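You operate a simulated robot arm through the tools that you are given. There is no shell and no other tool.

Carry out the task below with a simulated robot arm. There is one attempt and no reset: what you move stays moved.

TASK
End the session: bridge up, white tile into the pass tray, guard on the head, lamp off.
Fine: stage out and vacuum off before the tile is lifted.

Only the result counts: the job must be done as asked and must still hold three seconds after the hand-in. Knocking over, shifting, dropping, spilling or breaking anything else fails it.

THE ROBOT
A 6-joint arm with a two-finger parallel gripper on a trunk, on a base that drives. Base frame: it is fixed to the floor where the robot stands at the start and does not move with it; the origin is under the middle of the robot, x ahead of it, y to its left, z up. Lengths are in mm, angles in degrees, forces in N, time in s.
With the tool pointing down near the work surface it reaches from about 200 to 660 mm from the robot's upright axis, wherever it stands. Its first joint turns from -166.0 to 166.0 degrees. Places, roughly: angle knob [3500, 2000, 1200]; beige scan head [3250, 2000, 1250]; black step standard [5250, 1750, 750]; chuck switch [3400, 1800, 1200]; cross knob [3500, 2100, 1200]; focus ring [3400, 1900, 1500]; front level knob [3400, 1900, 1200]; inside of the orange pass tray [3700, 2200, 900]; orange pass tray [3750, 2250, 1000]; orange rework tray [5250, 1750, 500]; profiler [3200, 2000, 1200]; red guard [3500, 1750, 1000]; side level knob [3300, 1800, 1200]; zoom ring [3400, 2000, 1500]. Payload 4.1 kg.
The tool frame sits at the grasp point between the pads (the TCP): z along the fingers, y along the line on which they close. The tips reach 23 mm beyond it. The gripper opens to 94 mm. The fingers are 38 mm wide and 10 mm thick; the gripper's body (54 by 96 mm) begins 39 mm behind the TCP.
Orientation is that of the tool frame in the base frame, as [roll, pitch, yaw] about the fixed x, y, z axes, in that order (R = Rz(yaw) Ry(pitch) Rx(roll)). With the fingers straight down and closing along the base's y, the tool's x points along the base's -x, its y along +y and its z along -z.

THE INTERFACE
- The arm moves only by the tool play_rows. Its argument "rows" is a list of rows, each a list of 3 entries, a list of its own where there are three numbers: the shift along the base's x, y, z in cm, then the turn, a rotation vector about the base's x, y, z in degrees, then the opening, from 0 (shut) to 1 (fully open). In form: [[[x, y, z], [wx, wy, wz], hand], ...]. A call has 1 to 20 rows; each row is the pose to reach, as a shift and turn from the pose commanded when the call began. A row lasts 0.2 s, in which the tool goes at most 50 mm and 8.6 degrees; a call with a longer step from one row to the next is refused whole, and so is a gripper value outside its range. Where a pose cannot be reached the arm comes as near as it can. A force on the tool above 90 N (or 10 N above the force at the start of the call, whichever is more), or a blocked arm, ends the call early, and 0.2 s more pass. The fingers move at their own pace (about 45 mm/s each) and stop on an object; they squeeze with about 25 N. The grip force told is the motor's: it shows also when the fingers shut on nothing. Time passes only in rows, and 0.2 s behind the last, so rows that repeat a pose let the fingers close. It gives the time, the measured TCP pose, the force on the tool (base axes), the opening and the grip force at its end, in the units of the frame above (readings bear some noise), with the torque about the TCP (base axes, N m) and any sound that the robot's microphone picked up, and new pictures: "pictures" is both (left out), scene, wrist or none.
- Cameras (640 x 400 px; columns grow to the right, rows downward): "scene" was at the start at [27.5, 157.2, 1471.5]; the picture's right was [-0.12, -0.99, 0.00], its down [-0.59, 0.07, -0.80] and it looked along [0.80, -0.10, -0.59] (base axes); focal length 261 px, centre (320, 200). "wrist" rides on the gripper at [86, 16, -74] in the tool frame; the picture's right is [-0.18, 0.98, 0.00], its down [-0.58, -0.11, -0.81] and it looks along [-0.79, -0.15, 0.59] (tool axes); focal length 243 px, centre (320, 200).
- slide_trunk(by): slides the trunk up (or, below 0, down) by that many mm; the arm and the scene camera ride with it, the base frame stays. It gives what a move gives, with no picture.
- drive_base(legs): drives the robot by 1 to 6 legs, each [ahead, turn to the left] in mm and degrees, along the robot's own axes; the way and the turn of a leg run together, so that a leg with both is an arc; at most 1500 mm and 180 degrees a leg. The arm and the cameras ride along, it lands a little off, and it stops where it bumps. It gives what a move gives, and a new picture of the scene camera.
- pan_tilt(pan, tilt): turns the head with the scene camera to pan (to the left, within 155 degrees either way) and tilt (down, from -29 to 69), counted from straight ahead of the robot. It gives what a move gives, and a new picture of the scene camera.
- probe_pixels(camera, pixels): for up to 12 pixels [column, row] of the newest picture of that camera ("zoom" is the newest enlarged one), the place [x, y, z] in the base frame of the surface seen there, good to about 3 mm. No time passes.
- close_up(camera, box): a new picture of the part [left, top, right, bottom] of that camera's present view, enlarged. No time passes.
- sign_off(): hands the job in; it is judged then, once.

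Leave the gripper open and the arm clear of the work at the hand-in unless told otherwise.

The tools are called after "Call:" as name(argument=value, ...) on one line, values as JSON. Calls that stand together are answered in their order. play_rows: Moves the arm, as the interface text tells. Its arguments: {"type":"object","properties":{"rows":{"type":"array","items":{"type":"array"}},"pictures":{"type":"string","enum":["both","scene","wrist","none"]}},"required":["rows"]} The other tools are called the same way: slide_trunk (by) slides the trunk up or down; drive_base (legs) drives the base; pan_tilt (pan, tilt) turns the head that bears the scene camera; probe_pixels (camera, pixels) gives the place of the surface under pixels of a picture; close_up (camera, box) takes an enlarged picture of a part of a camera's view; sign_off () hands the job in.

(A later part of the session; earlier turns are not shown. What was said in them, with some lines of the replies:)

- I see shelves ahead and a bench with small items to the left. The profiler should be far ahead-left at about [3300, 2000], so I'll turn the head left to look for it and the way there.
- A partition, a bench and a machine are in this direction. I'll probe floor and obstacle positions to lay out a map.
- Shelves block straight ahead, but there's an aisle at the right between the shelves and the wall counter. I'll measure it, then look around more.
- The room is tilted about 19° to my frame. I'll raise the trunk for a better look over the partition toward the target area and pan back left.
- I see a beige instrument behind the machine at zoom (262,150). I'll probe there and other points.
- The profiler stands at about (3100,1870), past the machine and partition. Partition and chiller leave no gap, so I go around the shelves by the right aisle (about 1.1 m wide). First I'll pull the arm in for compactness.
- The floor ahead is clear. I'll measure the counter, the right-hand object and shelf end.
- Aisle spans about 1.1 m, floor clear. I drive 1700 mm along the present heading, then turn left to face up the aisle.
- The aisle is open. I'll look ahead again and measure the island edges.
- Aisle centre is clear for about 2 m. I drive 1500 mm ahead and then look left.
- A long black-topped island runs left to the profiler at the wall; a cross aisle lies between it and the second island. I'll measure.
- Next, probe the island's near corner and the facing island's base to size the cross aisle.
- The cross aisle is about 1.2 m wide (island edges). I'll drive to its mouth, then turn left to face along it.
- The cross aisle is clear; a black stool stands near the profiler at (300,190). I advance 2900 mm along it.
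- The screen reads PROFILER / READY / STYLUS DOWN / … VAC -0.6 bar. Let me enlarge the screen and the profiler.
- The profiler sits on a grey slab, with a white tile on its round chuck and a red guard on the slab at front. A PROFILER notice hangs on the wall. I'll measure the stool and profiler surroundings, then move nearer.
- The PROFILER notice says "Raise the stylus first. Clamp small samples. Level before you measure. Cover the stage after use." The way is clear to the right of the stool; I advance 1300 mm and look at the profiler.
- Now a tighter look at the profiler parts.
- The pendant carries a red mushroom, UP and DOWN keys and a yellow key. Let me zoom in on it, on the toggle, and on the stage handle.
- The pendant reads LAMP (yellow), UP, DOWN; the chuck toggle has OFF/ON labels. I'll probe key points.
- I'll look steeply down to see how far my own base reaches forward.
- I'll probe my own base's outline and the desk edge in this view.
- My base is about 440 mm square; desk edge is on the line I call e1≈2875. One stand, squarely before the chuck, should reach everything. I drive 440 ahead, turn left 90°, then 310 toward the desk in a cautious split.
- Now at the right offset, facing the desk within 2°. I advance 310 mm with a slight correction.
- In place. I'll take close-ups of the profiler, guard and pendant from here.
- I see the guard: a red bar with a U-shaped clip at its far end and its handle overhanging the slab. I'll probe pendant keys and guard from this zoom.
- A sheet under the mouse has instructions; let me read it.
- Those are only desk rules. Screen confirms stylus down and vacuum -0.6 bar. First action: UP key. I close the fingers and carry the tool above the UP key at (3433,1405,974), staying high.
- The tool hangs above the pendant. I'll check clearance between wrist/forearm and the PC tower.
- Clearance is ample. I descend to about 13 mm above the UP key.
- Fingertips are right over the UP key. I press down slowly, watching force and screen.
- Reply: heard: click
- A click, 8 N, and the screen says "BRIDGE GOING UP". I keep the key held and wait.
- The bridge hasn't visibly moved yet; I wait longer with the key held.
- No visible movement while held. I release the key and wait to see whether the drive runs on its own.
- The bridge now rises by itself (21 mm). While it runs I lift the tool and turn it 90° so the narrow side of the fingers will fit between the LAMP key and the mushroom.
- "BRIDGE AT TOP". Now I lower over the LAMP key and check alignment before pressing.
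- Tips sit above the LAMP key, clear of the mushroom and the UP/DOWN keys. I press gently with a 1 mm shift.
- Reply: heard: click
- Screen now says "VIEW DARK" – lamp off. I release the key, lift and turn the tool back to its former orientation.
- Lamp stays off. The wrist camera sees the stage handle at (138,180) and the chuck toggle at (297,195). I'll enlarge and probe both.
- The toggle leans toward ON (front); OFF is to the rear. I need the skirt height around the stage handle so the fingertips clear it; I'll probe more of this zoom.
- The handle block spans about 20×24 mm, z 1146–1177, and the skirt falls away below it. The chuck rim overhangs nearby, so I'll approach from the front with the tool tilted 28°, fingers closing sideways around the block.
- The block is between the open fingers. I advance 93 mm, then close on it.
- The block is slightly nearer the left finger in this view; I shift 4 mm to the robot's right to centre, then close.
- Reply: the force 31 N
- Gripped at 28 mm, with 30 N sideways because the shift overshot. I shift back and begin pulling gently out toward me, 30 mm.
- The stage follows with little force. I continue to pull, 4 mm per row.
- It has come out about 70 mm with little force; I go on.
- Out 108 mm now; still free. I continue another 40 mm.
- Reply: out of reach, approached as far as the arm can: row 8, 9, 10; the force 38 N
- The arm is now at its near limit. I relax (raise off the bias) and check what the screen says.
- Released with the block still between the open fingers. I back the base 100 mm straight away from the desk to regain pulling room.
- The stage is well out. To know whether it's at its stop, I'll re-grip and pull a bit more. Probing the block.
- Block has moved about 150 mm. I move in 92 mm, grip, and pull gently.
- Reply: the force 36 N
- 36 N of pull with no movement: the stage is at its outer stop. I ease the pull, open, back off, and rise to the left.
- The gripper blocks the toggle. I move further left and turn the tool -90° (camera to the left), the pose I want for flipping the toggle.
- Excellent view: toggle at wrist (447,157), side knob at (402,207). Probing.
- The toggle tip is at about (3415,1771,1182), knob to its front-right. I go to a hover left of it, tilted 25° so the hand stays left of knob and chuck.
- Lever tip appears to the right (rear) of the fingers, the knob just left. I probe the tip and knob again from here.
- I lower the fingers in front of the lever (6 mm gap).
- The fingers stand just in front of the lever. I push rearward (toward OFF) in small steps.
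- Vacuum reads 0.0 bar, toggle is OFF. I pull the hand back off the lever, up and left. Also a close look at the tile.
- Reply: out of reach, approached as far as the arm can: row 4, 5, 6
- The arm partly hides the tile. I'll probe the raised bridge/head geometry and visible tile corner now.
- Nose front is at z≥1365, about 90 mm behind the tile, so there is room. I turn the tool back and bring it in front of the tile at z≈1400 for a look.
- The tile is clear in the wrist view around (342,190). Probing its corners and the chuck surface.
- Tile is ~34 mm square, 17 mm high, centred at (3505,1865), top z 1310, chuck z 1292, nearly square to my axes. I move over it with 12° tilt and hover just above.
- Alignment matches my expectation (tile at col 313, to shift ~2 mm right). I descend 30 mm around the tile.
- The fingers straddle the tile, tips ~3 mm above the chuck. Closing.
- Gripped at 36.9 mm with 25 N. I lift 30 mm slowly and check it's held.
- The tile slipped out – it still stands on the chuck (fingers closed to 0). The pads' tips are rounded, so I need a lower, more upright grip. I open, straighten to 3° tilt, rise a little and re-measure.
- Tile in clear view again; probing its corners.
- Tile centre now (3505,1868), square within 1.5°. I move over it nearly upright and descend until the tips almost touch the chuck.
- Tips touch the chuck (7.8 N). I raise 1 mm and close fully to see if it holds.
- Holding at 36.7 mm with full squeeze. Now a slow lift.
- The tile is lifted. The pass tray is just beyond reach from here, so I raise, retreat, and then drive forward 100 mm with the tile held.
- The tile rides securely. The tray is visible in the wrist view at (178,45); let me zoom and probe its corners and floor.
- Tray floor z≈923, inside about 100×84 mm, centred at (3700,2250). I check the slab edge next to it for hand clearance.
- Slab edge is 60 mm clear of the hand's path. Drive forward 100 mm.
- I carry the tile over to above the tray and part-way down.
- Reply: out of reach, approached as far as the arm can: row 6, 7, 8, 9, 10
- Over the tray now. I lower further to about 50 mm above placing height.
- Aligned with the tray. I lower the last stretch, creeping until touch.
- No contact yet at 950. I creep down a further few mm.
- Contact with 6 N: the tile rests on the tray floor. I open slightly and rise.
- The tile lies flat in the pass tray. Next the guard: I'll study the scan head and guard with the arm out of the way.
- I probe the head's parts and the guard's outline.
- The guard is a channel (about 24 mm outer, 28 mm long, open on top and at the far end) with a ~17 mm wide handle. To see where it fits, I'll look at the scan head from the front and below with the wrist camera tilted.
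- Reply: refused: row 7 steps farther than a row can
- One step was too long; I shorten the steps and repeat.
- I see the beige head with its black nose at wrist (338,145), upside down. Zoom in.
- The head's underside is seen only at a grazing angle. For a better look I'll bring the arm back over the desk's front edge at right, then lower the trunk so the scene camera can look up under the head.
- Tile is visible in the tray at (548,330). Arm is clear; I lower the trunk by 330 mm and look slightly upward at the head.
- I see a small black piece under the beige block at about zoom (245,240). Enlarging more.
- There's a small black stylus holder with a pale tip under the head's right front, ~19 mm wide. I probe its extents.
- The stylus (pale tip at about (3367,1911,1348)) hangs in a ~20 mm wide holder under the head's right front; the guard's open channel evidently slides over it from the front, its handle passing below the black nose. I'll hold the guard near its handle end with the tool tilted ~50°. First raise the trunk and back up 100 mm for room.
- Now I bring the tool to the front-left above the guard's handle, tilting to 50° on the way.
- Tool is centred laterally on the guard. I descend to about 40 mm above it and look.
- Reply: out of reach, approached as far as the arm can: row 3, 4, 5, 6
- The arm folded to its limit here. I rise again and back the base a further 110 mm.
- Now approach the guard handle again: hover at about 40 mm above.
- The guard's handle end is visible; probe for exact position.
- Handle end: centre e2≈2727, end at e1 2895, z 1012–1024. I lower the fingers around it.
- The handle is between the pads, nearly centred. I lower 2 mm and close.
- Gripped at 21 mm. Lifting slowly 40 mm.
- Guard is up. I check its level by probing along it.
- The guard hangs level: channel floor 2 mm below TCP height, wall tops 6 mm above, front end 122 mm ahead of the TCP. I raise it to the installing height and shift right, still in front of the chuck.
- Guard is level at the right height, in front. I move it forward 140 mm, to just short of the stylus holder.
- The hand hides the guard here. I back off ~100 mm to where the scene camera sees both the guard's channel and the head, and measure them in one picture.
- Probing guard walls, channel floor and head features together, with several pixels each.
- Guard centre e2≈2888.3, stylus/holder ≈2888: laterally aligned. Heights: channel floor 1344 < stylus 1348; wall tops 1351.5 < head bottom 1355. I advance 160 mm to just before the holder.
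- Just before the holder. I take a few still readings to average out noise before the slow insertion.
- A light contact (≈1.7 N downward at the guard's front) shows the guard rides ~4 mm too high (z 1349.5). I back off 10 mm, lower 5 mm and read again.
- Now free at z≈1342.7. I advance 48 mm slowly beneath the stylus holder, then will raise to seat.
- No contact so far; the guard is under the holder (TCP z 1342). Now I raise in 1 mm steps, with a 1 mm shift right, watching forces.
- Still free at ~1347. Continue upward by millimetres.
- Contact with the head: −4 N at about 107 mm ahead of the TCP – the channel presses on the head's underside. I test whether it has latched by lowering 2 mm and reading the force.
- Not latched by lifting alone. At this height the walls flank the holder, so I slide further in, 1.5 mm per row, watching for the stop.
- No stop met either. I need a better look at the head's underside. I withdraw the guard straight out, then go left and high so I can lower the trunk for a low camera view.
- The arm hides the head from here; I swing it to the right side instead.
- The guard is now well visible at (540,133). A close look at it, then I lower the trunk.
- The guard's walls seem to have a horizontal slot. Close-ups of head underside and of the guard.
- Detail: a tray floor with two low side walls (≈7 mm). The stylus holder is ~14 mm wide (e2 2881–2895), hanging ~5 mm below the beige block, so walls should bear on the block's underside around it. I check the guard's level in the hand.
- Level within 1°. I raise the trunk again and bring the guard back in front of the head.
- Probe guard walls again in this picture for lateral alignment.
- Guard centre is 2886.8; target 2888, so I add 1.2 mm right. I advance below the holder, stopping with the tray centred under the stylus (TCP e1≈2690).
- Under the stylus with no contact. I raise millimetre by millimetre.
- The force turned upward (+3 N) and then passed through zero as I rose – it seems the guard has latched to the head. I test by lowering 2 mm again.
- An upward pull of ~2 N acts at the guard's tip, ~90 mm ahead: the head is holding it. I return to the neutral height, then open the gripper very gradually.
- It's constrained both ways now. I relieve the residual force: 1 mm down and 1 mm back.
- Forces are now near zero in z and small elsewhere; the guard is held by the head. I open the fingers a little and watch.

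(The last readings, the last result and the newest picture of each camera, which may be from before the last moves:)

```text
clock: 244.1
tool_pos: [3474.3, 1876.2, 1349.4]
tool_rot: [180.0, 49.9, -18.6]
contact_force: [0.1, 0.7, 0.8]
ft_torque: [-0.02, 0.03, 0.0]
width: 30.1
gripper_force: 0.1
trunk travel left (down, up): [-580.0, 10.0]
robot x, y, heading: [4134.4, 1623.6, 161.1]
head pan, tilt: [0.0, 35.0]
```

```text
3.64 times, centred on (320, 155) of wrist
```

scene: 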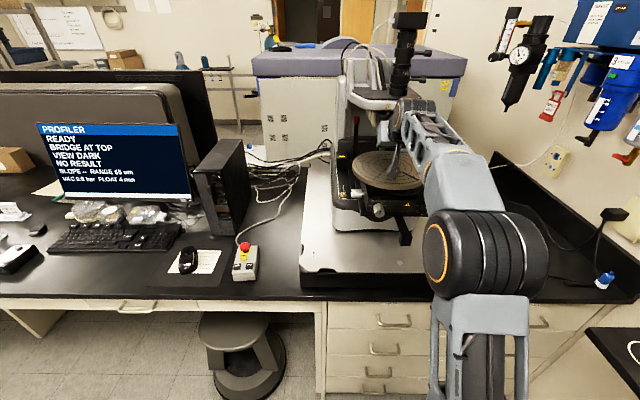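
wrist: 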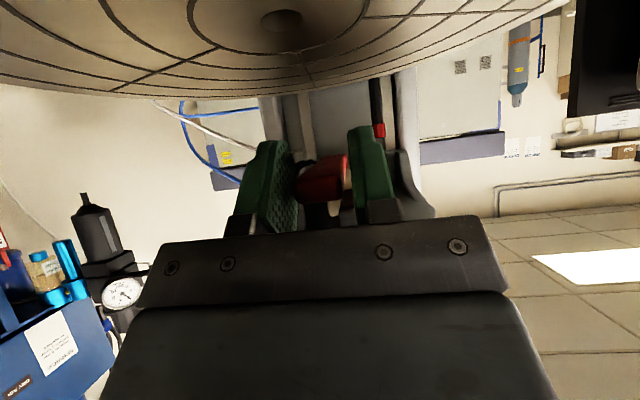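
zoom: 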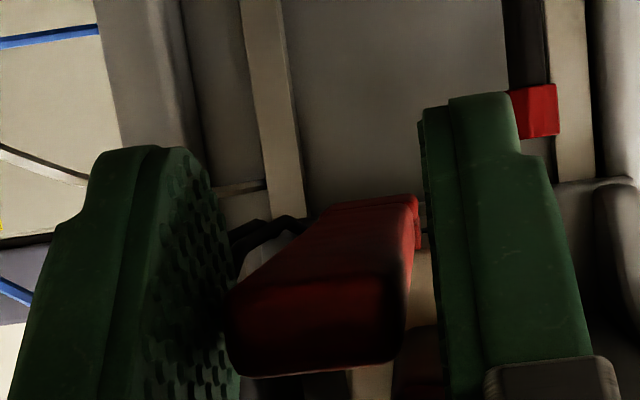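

The guard stays put with the fingers open to 30 mm. I open wider and back straight out.

Call:
play_rows(rows=[[[0, 0, 0], [0, 0, 0], 0.42], [[0, 0, 0], [0, 0, 0], 0.5], [[0.5, -0.17, 0], [0, 0, 0], 0.5], [[1.5, -0.5, 0], [0, 0, 0], 0.5], [[3, -1, 0], [0, 0, 0], 0.5], [[5.5, -1.85, 0], [0, 0, 0], 0.5], [[9, -3.04, 0], [0, 0, 0], 0.5], [[9, -3.04, 0], [0, 0, 0], 0.5]])

Call:
close_up(camera="wrist", box=[250, 80, 400, 210])

Call:
close_up(camera="scene", box=[350, 85, 420, 155])

```text
clock: 245.8
tool_pos: [3564.1, 1842.3, 1346.7]
tool_rot: [-179.9, 49.9, -18.5]
contact_force: [-0.3, -0.4, 0.1]
ft_torque: [-0.02, 0.0, 0.02]
width: 47.0
gripper_force: 0.1
trunk travel left (down, up): [-580.0, 10.0]
robot x, y, heading: [4131.3, 1624.9, 161.4]
head pan, tilt: [0.0, 35.0]
```

scene: 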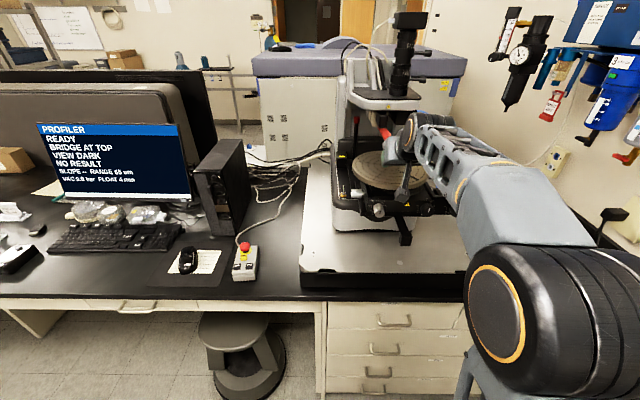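
wrist: 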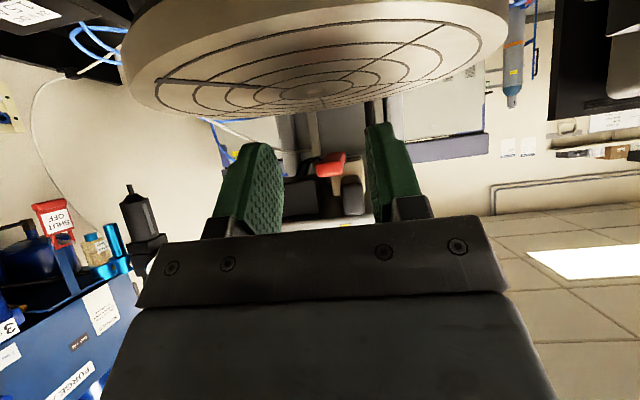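

```text
3.08 times, centred on (325, 145) of wrist
```

zoom: 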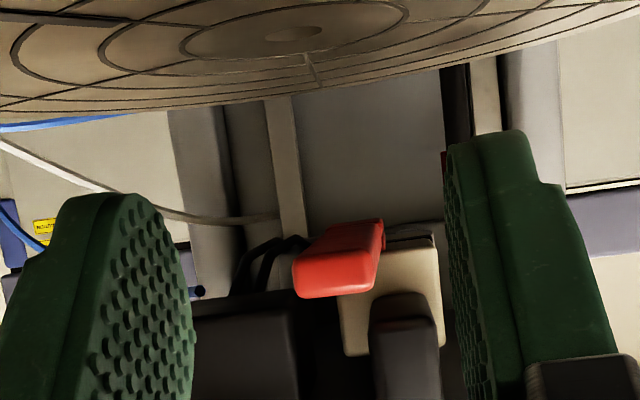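

```text
5.71 times, centred on (385, 120) of scene
```

zoom: 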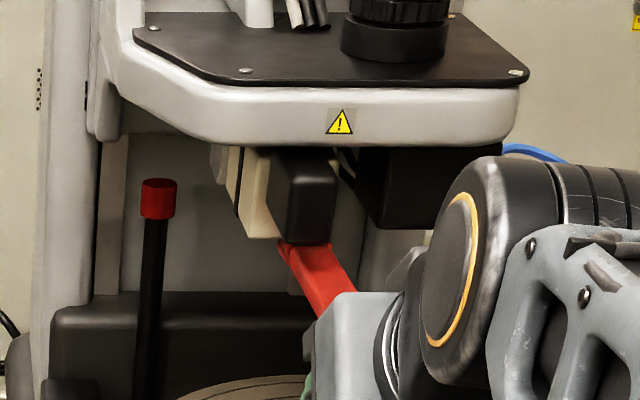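

The guard hangs on the head by itself. I withdraw further, up and away, and inspect.

Call:
play_rows(rows=[[[4, -1.35, 0], [0, 0, 0], 0.5], [[8, -2.7, 1], [0, 0, 0], 0.5], [[12, -4, 3], [-2.64, -7.82, 0], 0.5], [[15.5, -4, 5], [-5.28, -15.64, 0], 0.6], [[18, -1, 7], [-7.92, -23.46, 0], 0.8], [[20, 2, 9], [-10.56, -31.27, 0], 1], [[21, 6, 9], [-13.2, -39.1, 0], 1], [[21, 10, 9], [-15.84, -46.9, 0], 1], [[21, 14, 9], [-15.84, -46.9, 0], 1], [[21, 14, 9], [-15.84, -46.9, 0], 1]])

Call:
close_up(camera="scene", box=[330, 70, 440, 190])

Call:
close_up(camera="scene", box=[365, 95, 425, 145])

Call:
probe_pixels(camera="zoom", pixels=[[300, 280], [310, 300], [320, 320], [330, 350], [290, 270], [340, 360]])

```text
clock: 248.1
tool_pos: [3782.0, 1980.1, 1424.4]
tool_rot: [179.9, 0.5, -18.5]
contact_force: [-0.8, 0.9, -0.6]
ft_torque: [-0.02, 0.02, 0.02]
width: 94.1
gripper_force: 0.1
out of reach, approached as far as the arm can: row 8, 9, 10
trunk travel left (down, up): [-580.0, 10.0]
robot x, y, heading: [4129.2, 1625.7, 161.4]
head pan, tilt: [0.0, 35.0]
```

scene: 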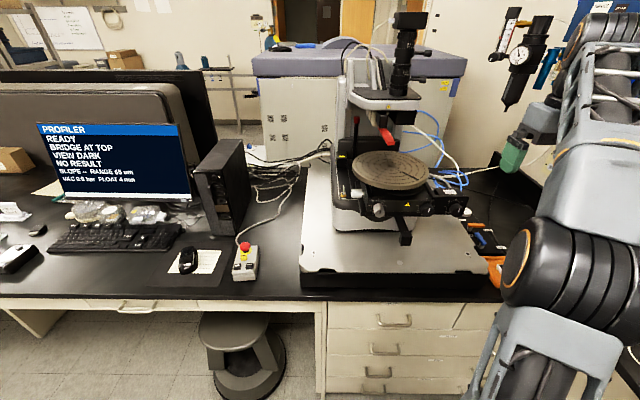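
wrist: 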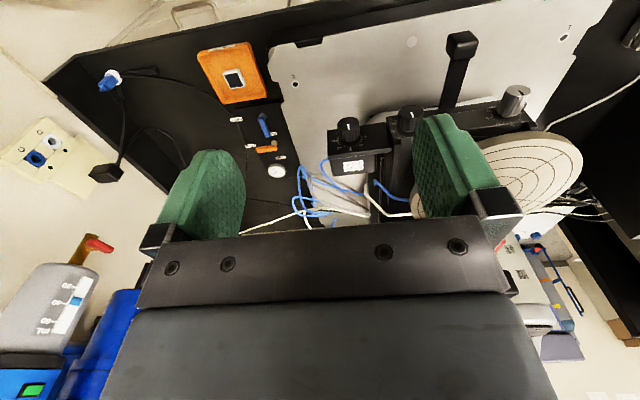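

```text
3.33 times, centred on (385, 130) of scene
```

zoom: 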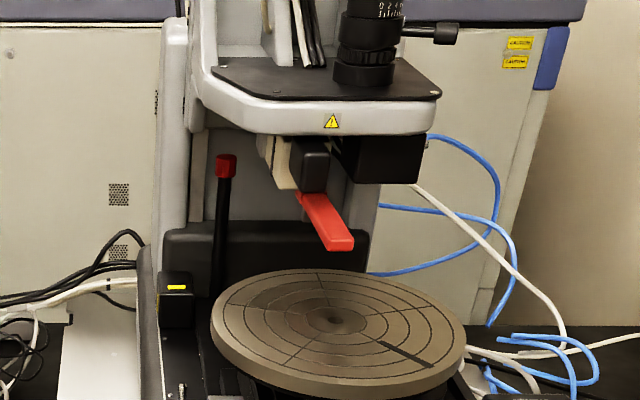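

```text
8.00 times, centred on (395, 120) of scene
```

zoom: 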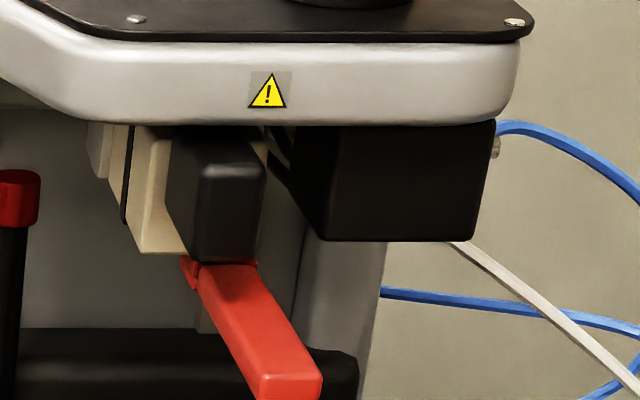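

```text
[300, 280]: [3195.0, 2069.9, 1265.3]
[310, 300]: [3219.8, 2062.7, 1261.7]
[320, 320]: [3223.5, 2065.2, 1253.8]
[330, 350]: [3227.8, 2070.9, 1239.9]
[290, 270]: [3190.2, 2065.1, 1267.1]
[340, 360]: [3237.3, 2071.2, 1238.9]
```

The guard sits under the stylus. Probe its handle to confirm it's level, and wait a few seconds to see it stays.

Call:
probe_pixels(camera="zoom", pixels=[[225, 280], [240, 310], [260, 340], [280, 365], [290, 385], [210, 300], [265, 300], [305, 375], [192, 272], [250, 270]])

Call:
play_rows(rows=[[[0, 0, 0], [0, 0, 0], 1], [[0, 0, 0], [0, 0, 0], 1], [[0, 0, 0], [0, 0, 0], 1], [[0, 0, 0], [0, 0, 0], 1], [[0, 0, 0], [0, 0, 0], 1], [[0, 0, 0], [0, 0, 0], 1], [[0, 0, 0], [0, 0, 0], 1], [[0, 0, 0], [0, 0, 0], 1], [[0, 0, 0], [0, 0, 0], 1], [[0, 0, 0], [0, 0, 0], 1], [[0, 0, 0], [0, 0, 0], 1], [[0, 0, 0], [0, 0, 0], 1], [[0, 0, 0], [0, 0, 0], 1], [[0, 0, 0], [0, 0, 0], 1], [[0, 0, 0], [0, 0, 0], 1], [[0, 0, 0], [0, 0, 0], 1], [[0, 0, 0], [0, 0, 0], 1], [[0, 0, 0], [0, 0, 0], 1]], pictures="scene")

Call:
close_up(camera="scene", box=[365, 95, 425, 145])

Call:
close_up(camera="scene", box=[20, 110, 260, 290])

Call:
close_up(camera="scene", box=[330, 160, 520, 300])

```text
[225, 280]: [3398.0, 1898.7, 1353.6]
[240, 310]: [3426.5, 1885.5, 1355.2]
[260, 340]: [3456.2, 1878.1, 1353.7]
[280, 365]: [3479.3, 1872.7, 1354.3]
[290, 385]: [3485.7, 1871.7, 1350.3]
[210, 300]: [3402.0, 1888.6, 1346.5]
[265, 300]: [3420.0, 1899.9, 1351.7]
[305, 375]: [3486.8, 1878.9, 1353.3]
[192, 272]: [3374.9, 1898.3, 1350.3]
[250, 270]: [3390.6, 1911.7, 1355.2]
```

```text
clock: 251.8
tool_pos: [3783.5, 1979.8, 1424.1]
tool_rot: [179.9, 0.6, -18.6]
contact_force: [0.4, -0.6, 0.3]
ft_torque: [0.0, 0.01, -0.01]
width: 93.9
gripper_force: 0.0
trunk travel left (down, up): [-580.0, 10.0]
robot x, y, heading: [4134.0, 1626.1, 161.4]
head pan, tilt: [0.0, 35.0]
```

scene: 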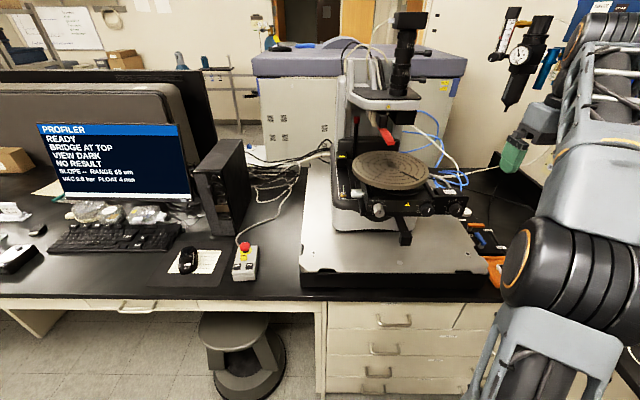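

```text
8.00 times, centred on (395, 120) of scene
```

zoom: 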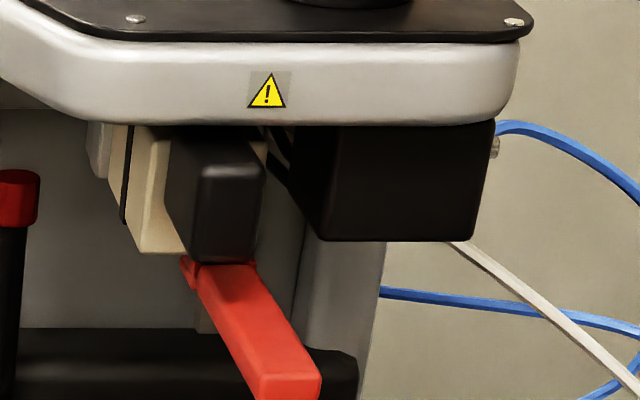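

```text
2.22 times, centred on (140, 200) of scene
```

zoom: 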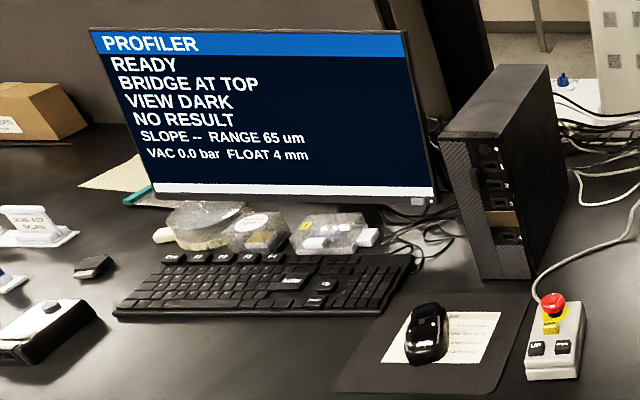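

```text
2.86 times, centred on (425, 230) of scene
```

zoom: 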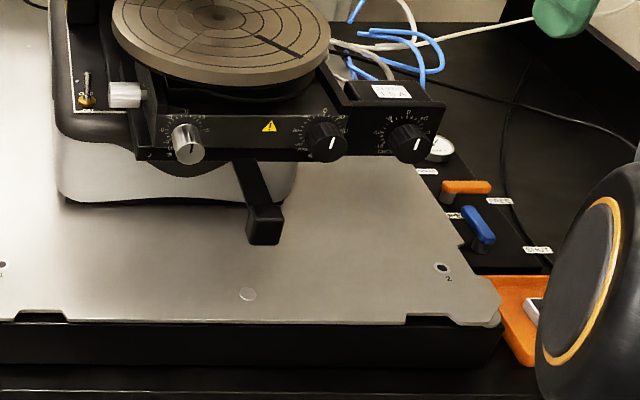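

All goals show done: screen reads BRIDGE AT TOP, VIEW DARK (lamp off), VAC 0.0 bar; the stage is out, the tile lies in the PASS tray (wrist view at (233,78)), and the guard holds level on the head. Gripper open, arm clear. One last look at the tray, then I hand in.

Call:
close_up(camera="wrist", box=[180, 30, 300, 120])

```text
4.44 times, centred on (240, 75) of wrist
```

zoom: 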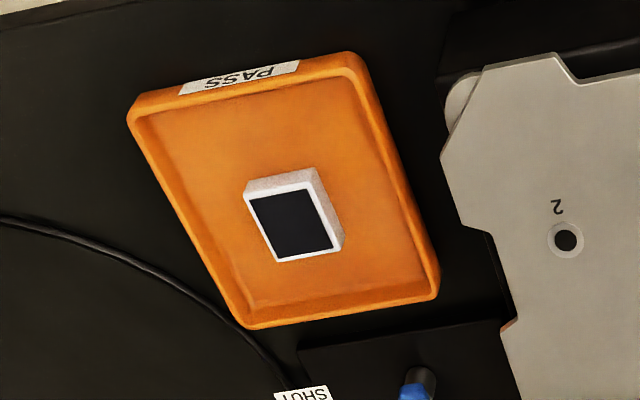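

The tile lies flat in the middle of the PASS tray. Everything is in order, so I hand in.

Call:
sign_off()

```text
The job is handed in.
```

The session is closed down as you asked, and I have handed the job in. I don't have the verdict, only my own last readings and pictures.

- **Bridge:** up; the screen reads "BRIDGE AT TOP".
- **Stage and vacuum:** the stage was pulled to its outer stop and the vacuum read 0.0 bar before the tile left the chuck. The stage is still out and the vacuum still off.
- **White tile:** lying flat in the middle of the pass tray. My first grip slipped, but the tile stayed standing on the chuck and was lifted cleanly on the second try.
- **Guard:** on the scan head, under the stylus. It latched on my second attempt and stayed level for several seconds with nothing holding it. I heard no click, so I judged it latched from how it resisted being moved.
- **Lamp:** off; the screen reads "VIEW DARK". I switched it off right after raising the bridge, not last as in your list.

The gripper is open and the arm is clear of the profiler. I saw nothing else knocked over or out of place.
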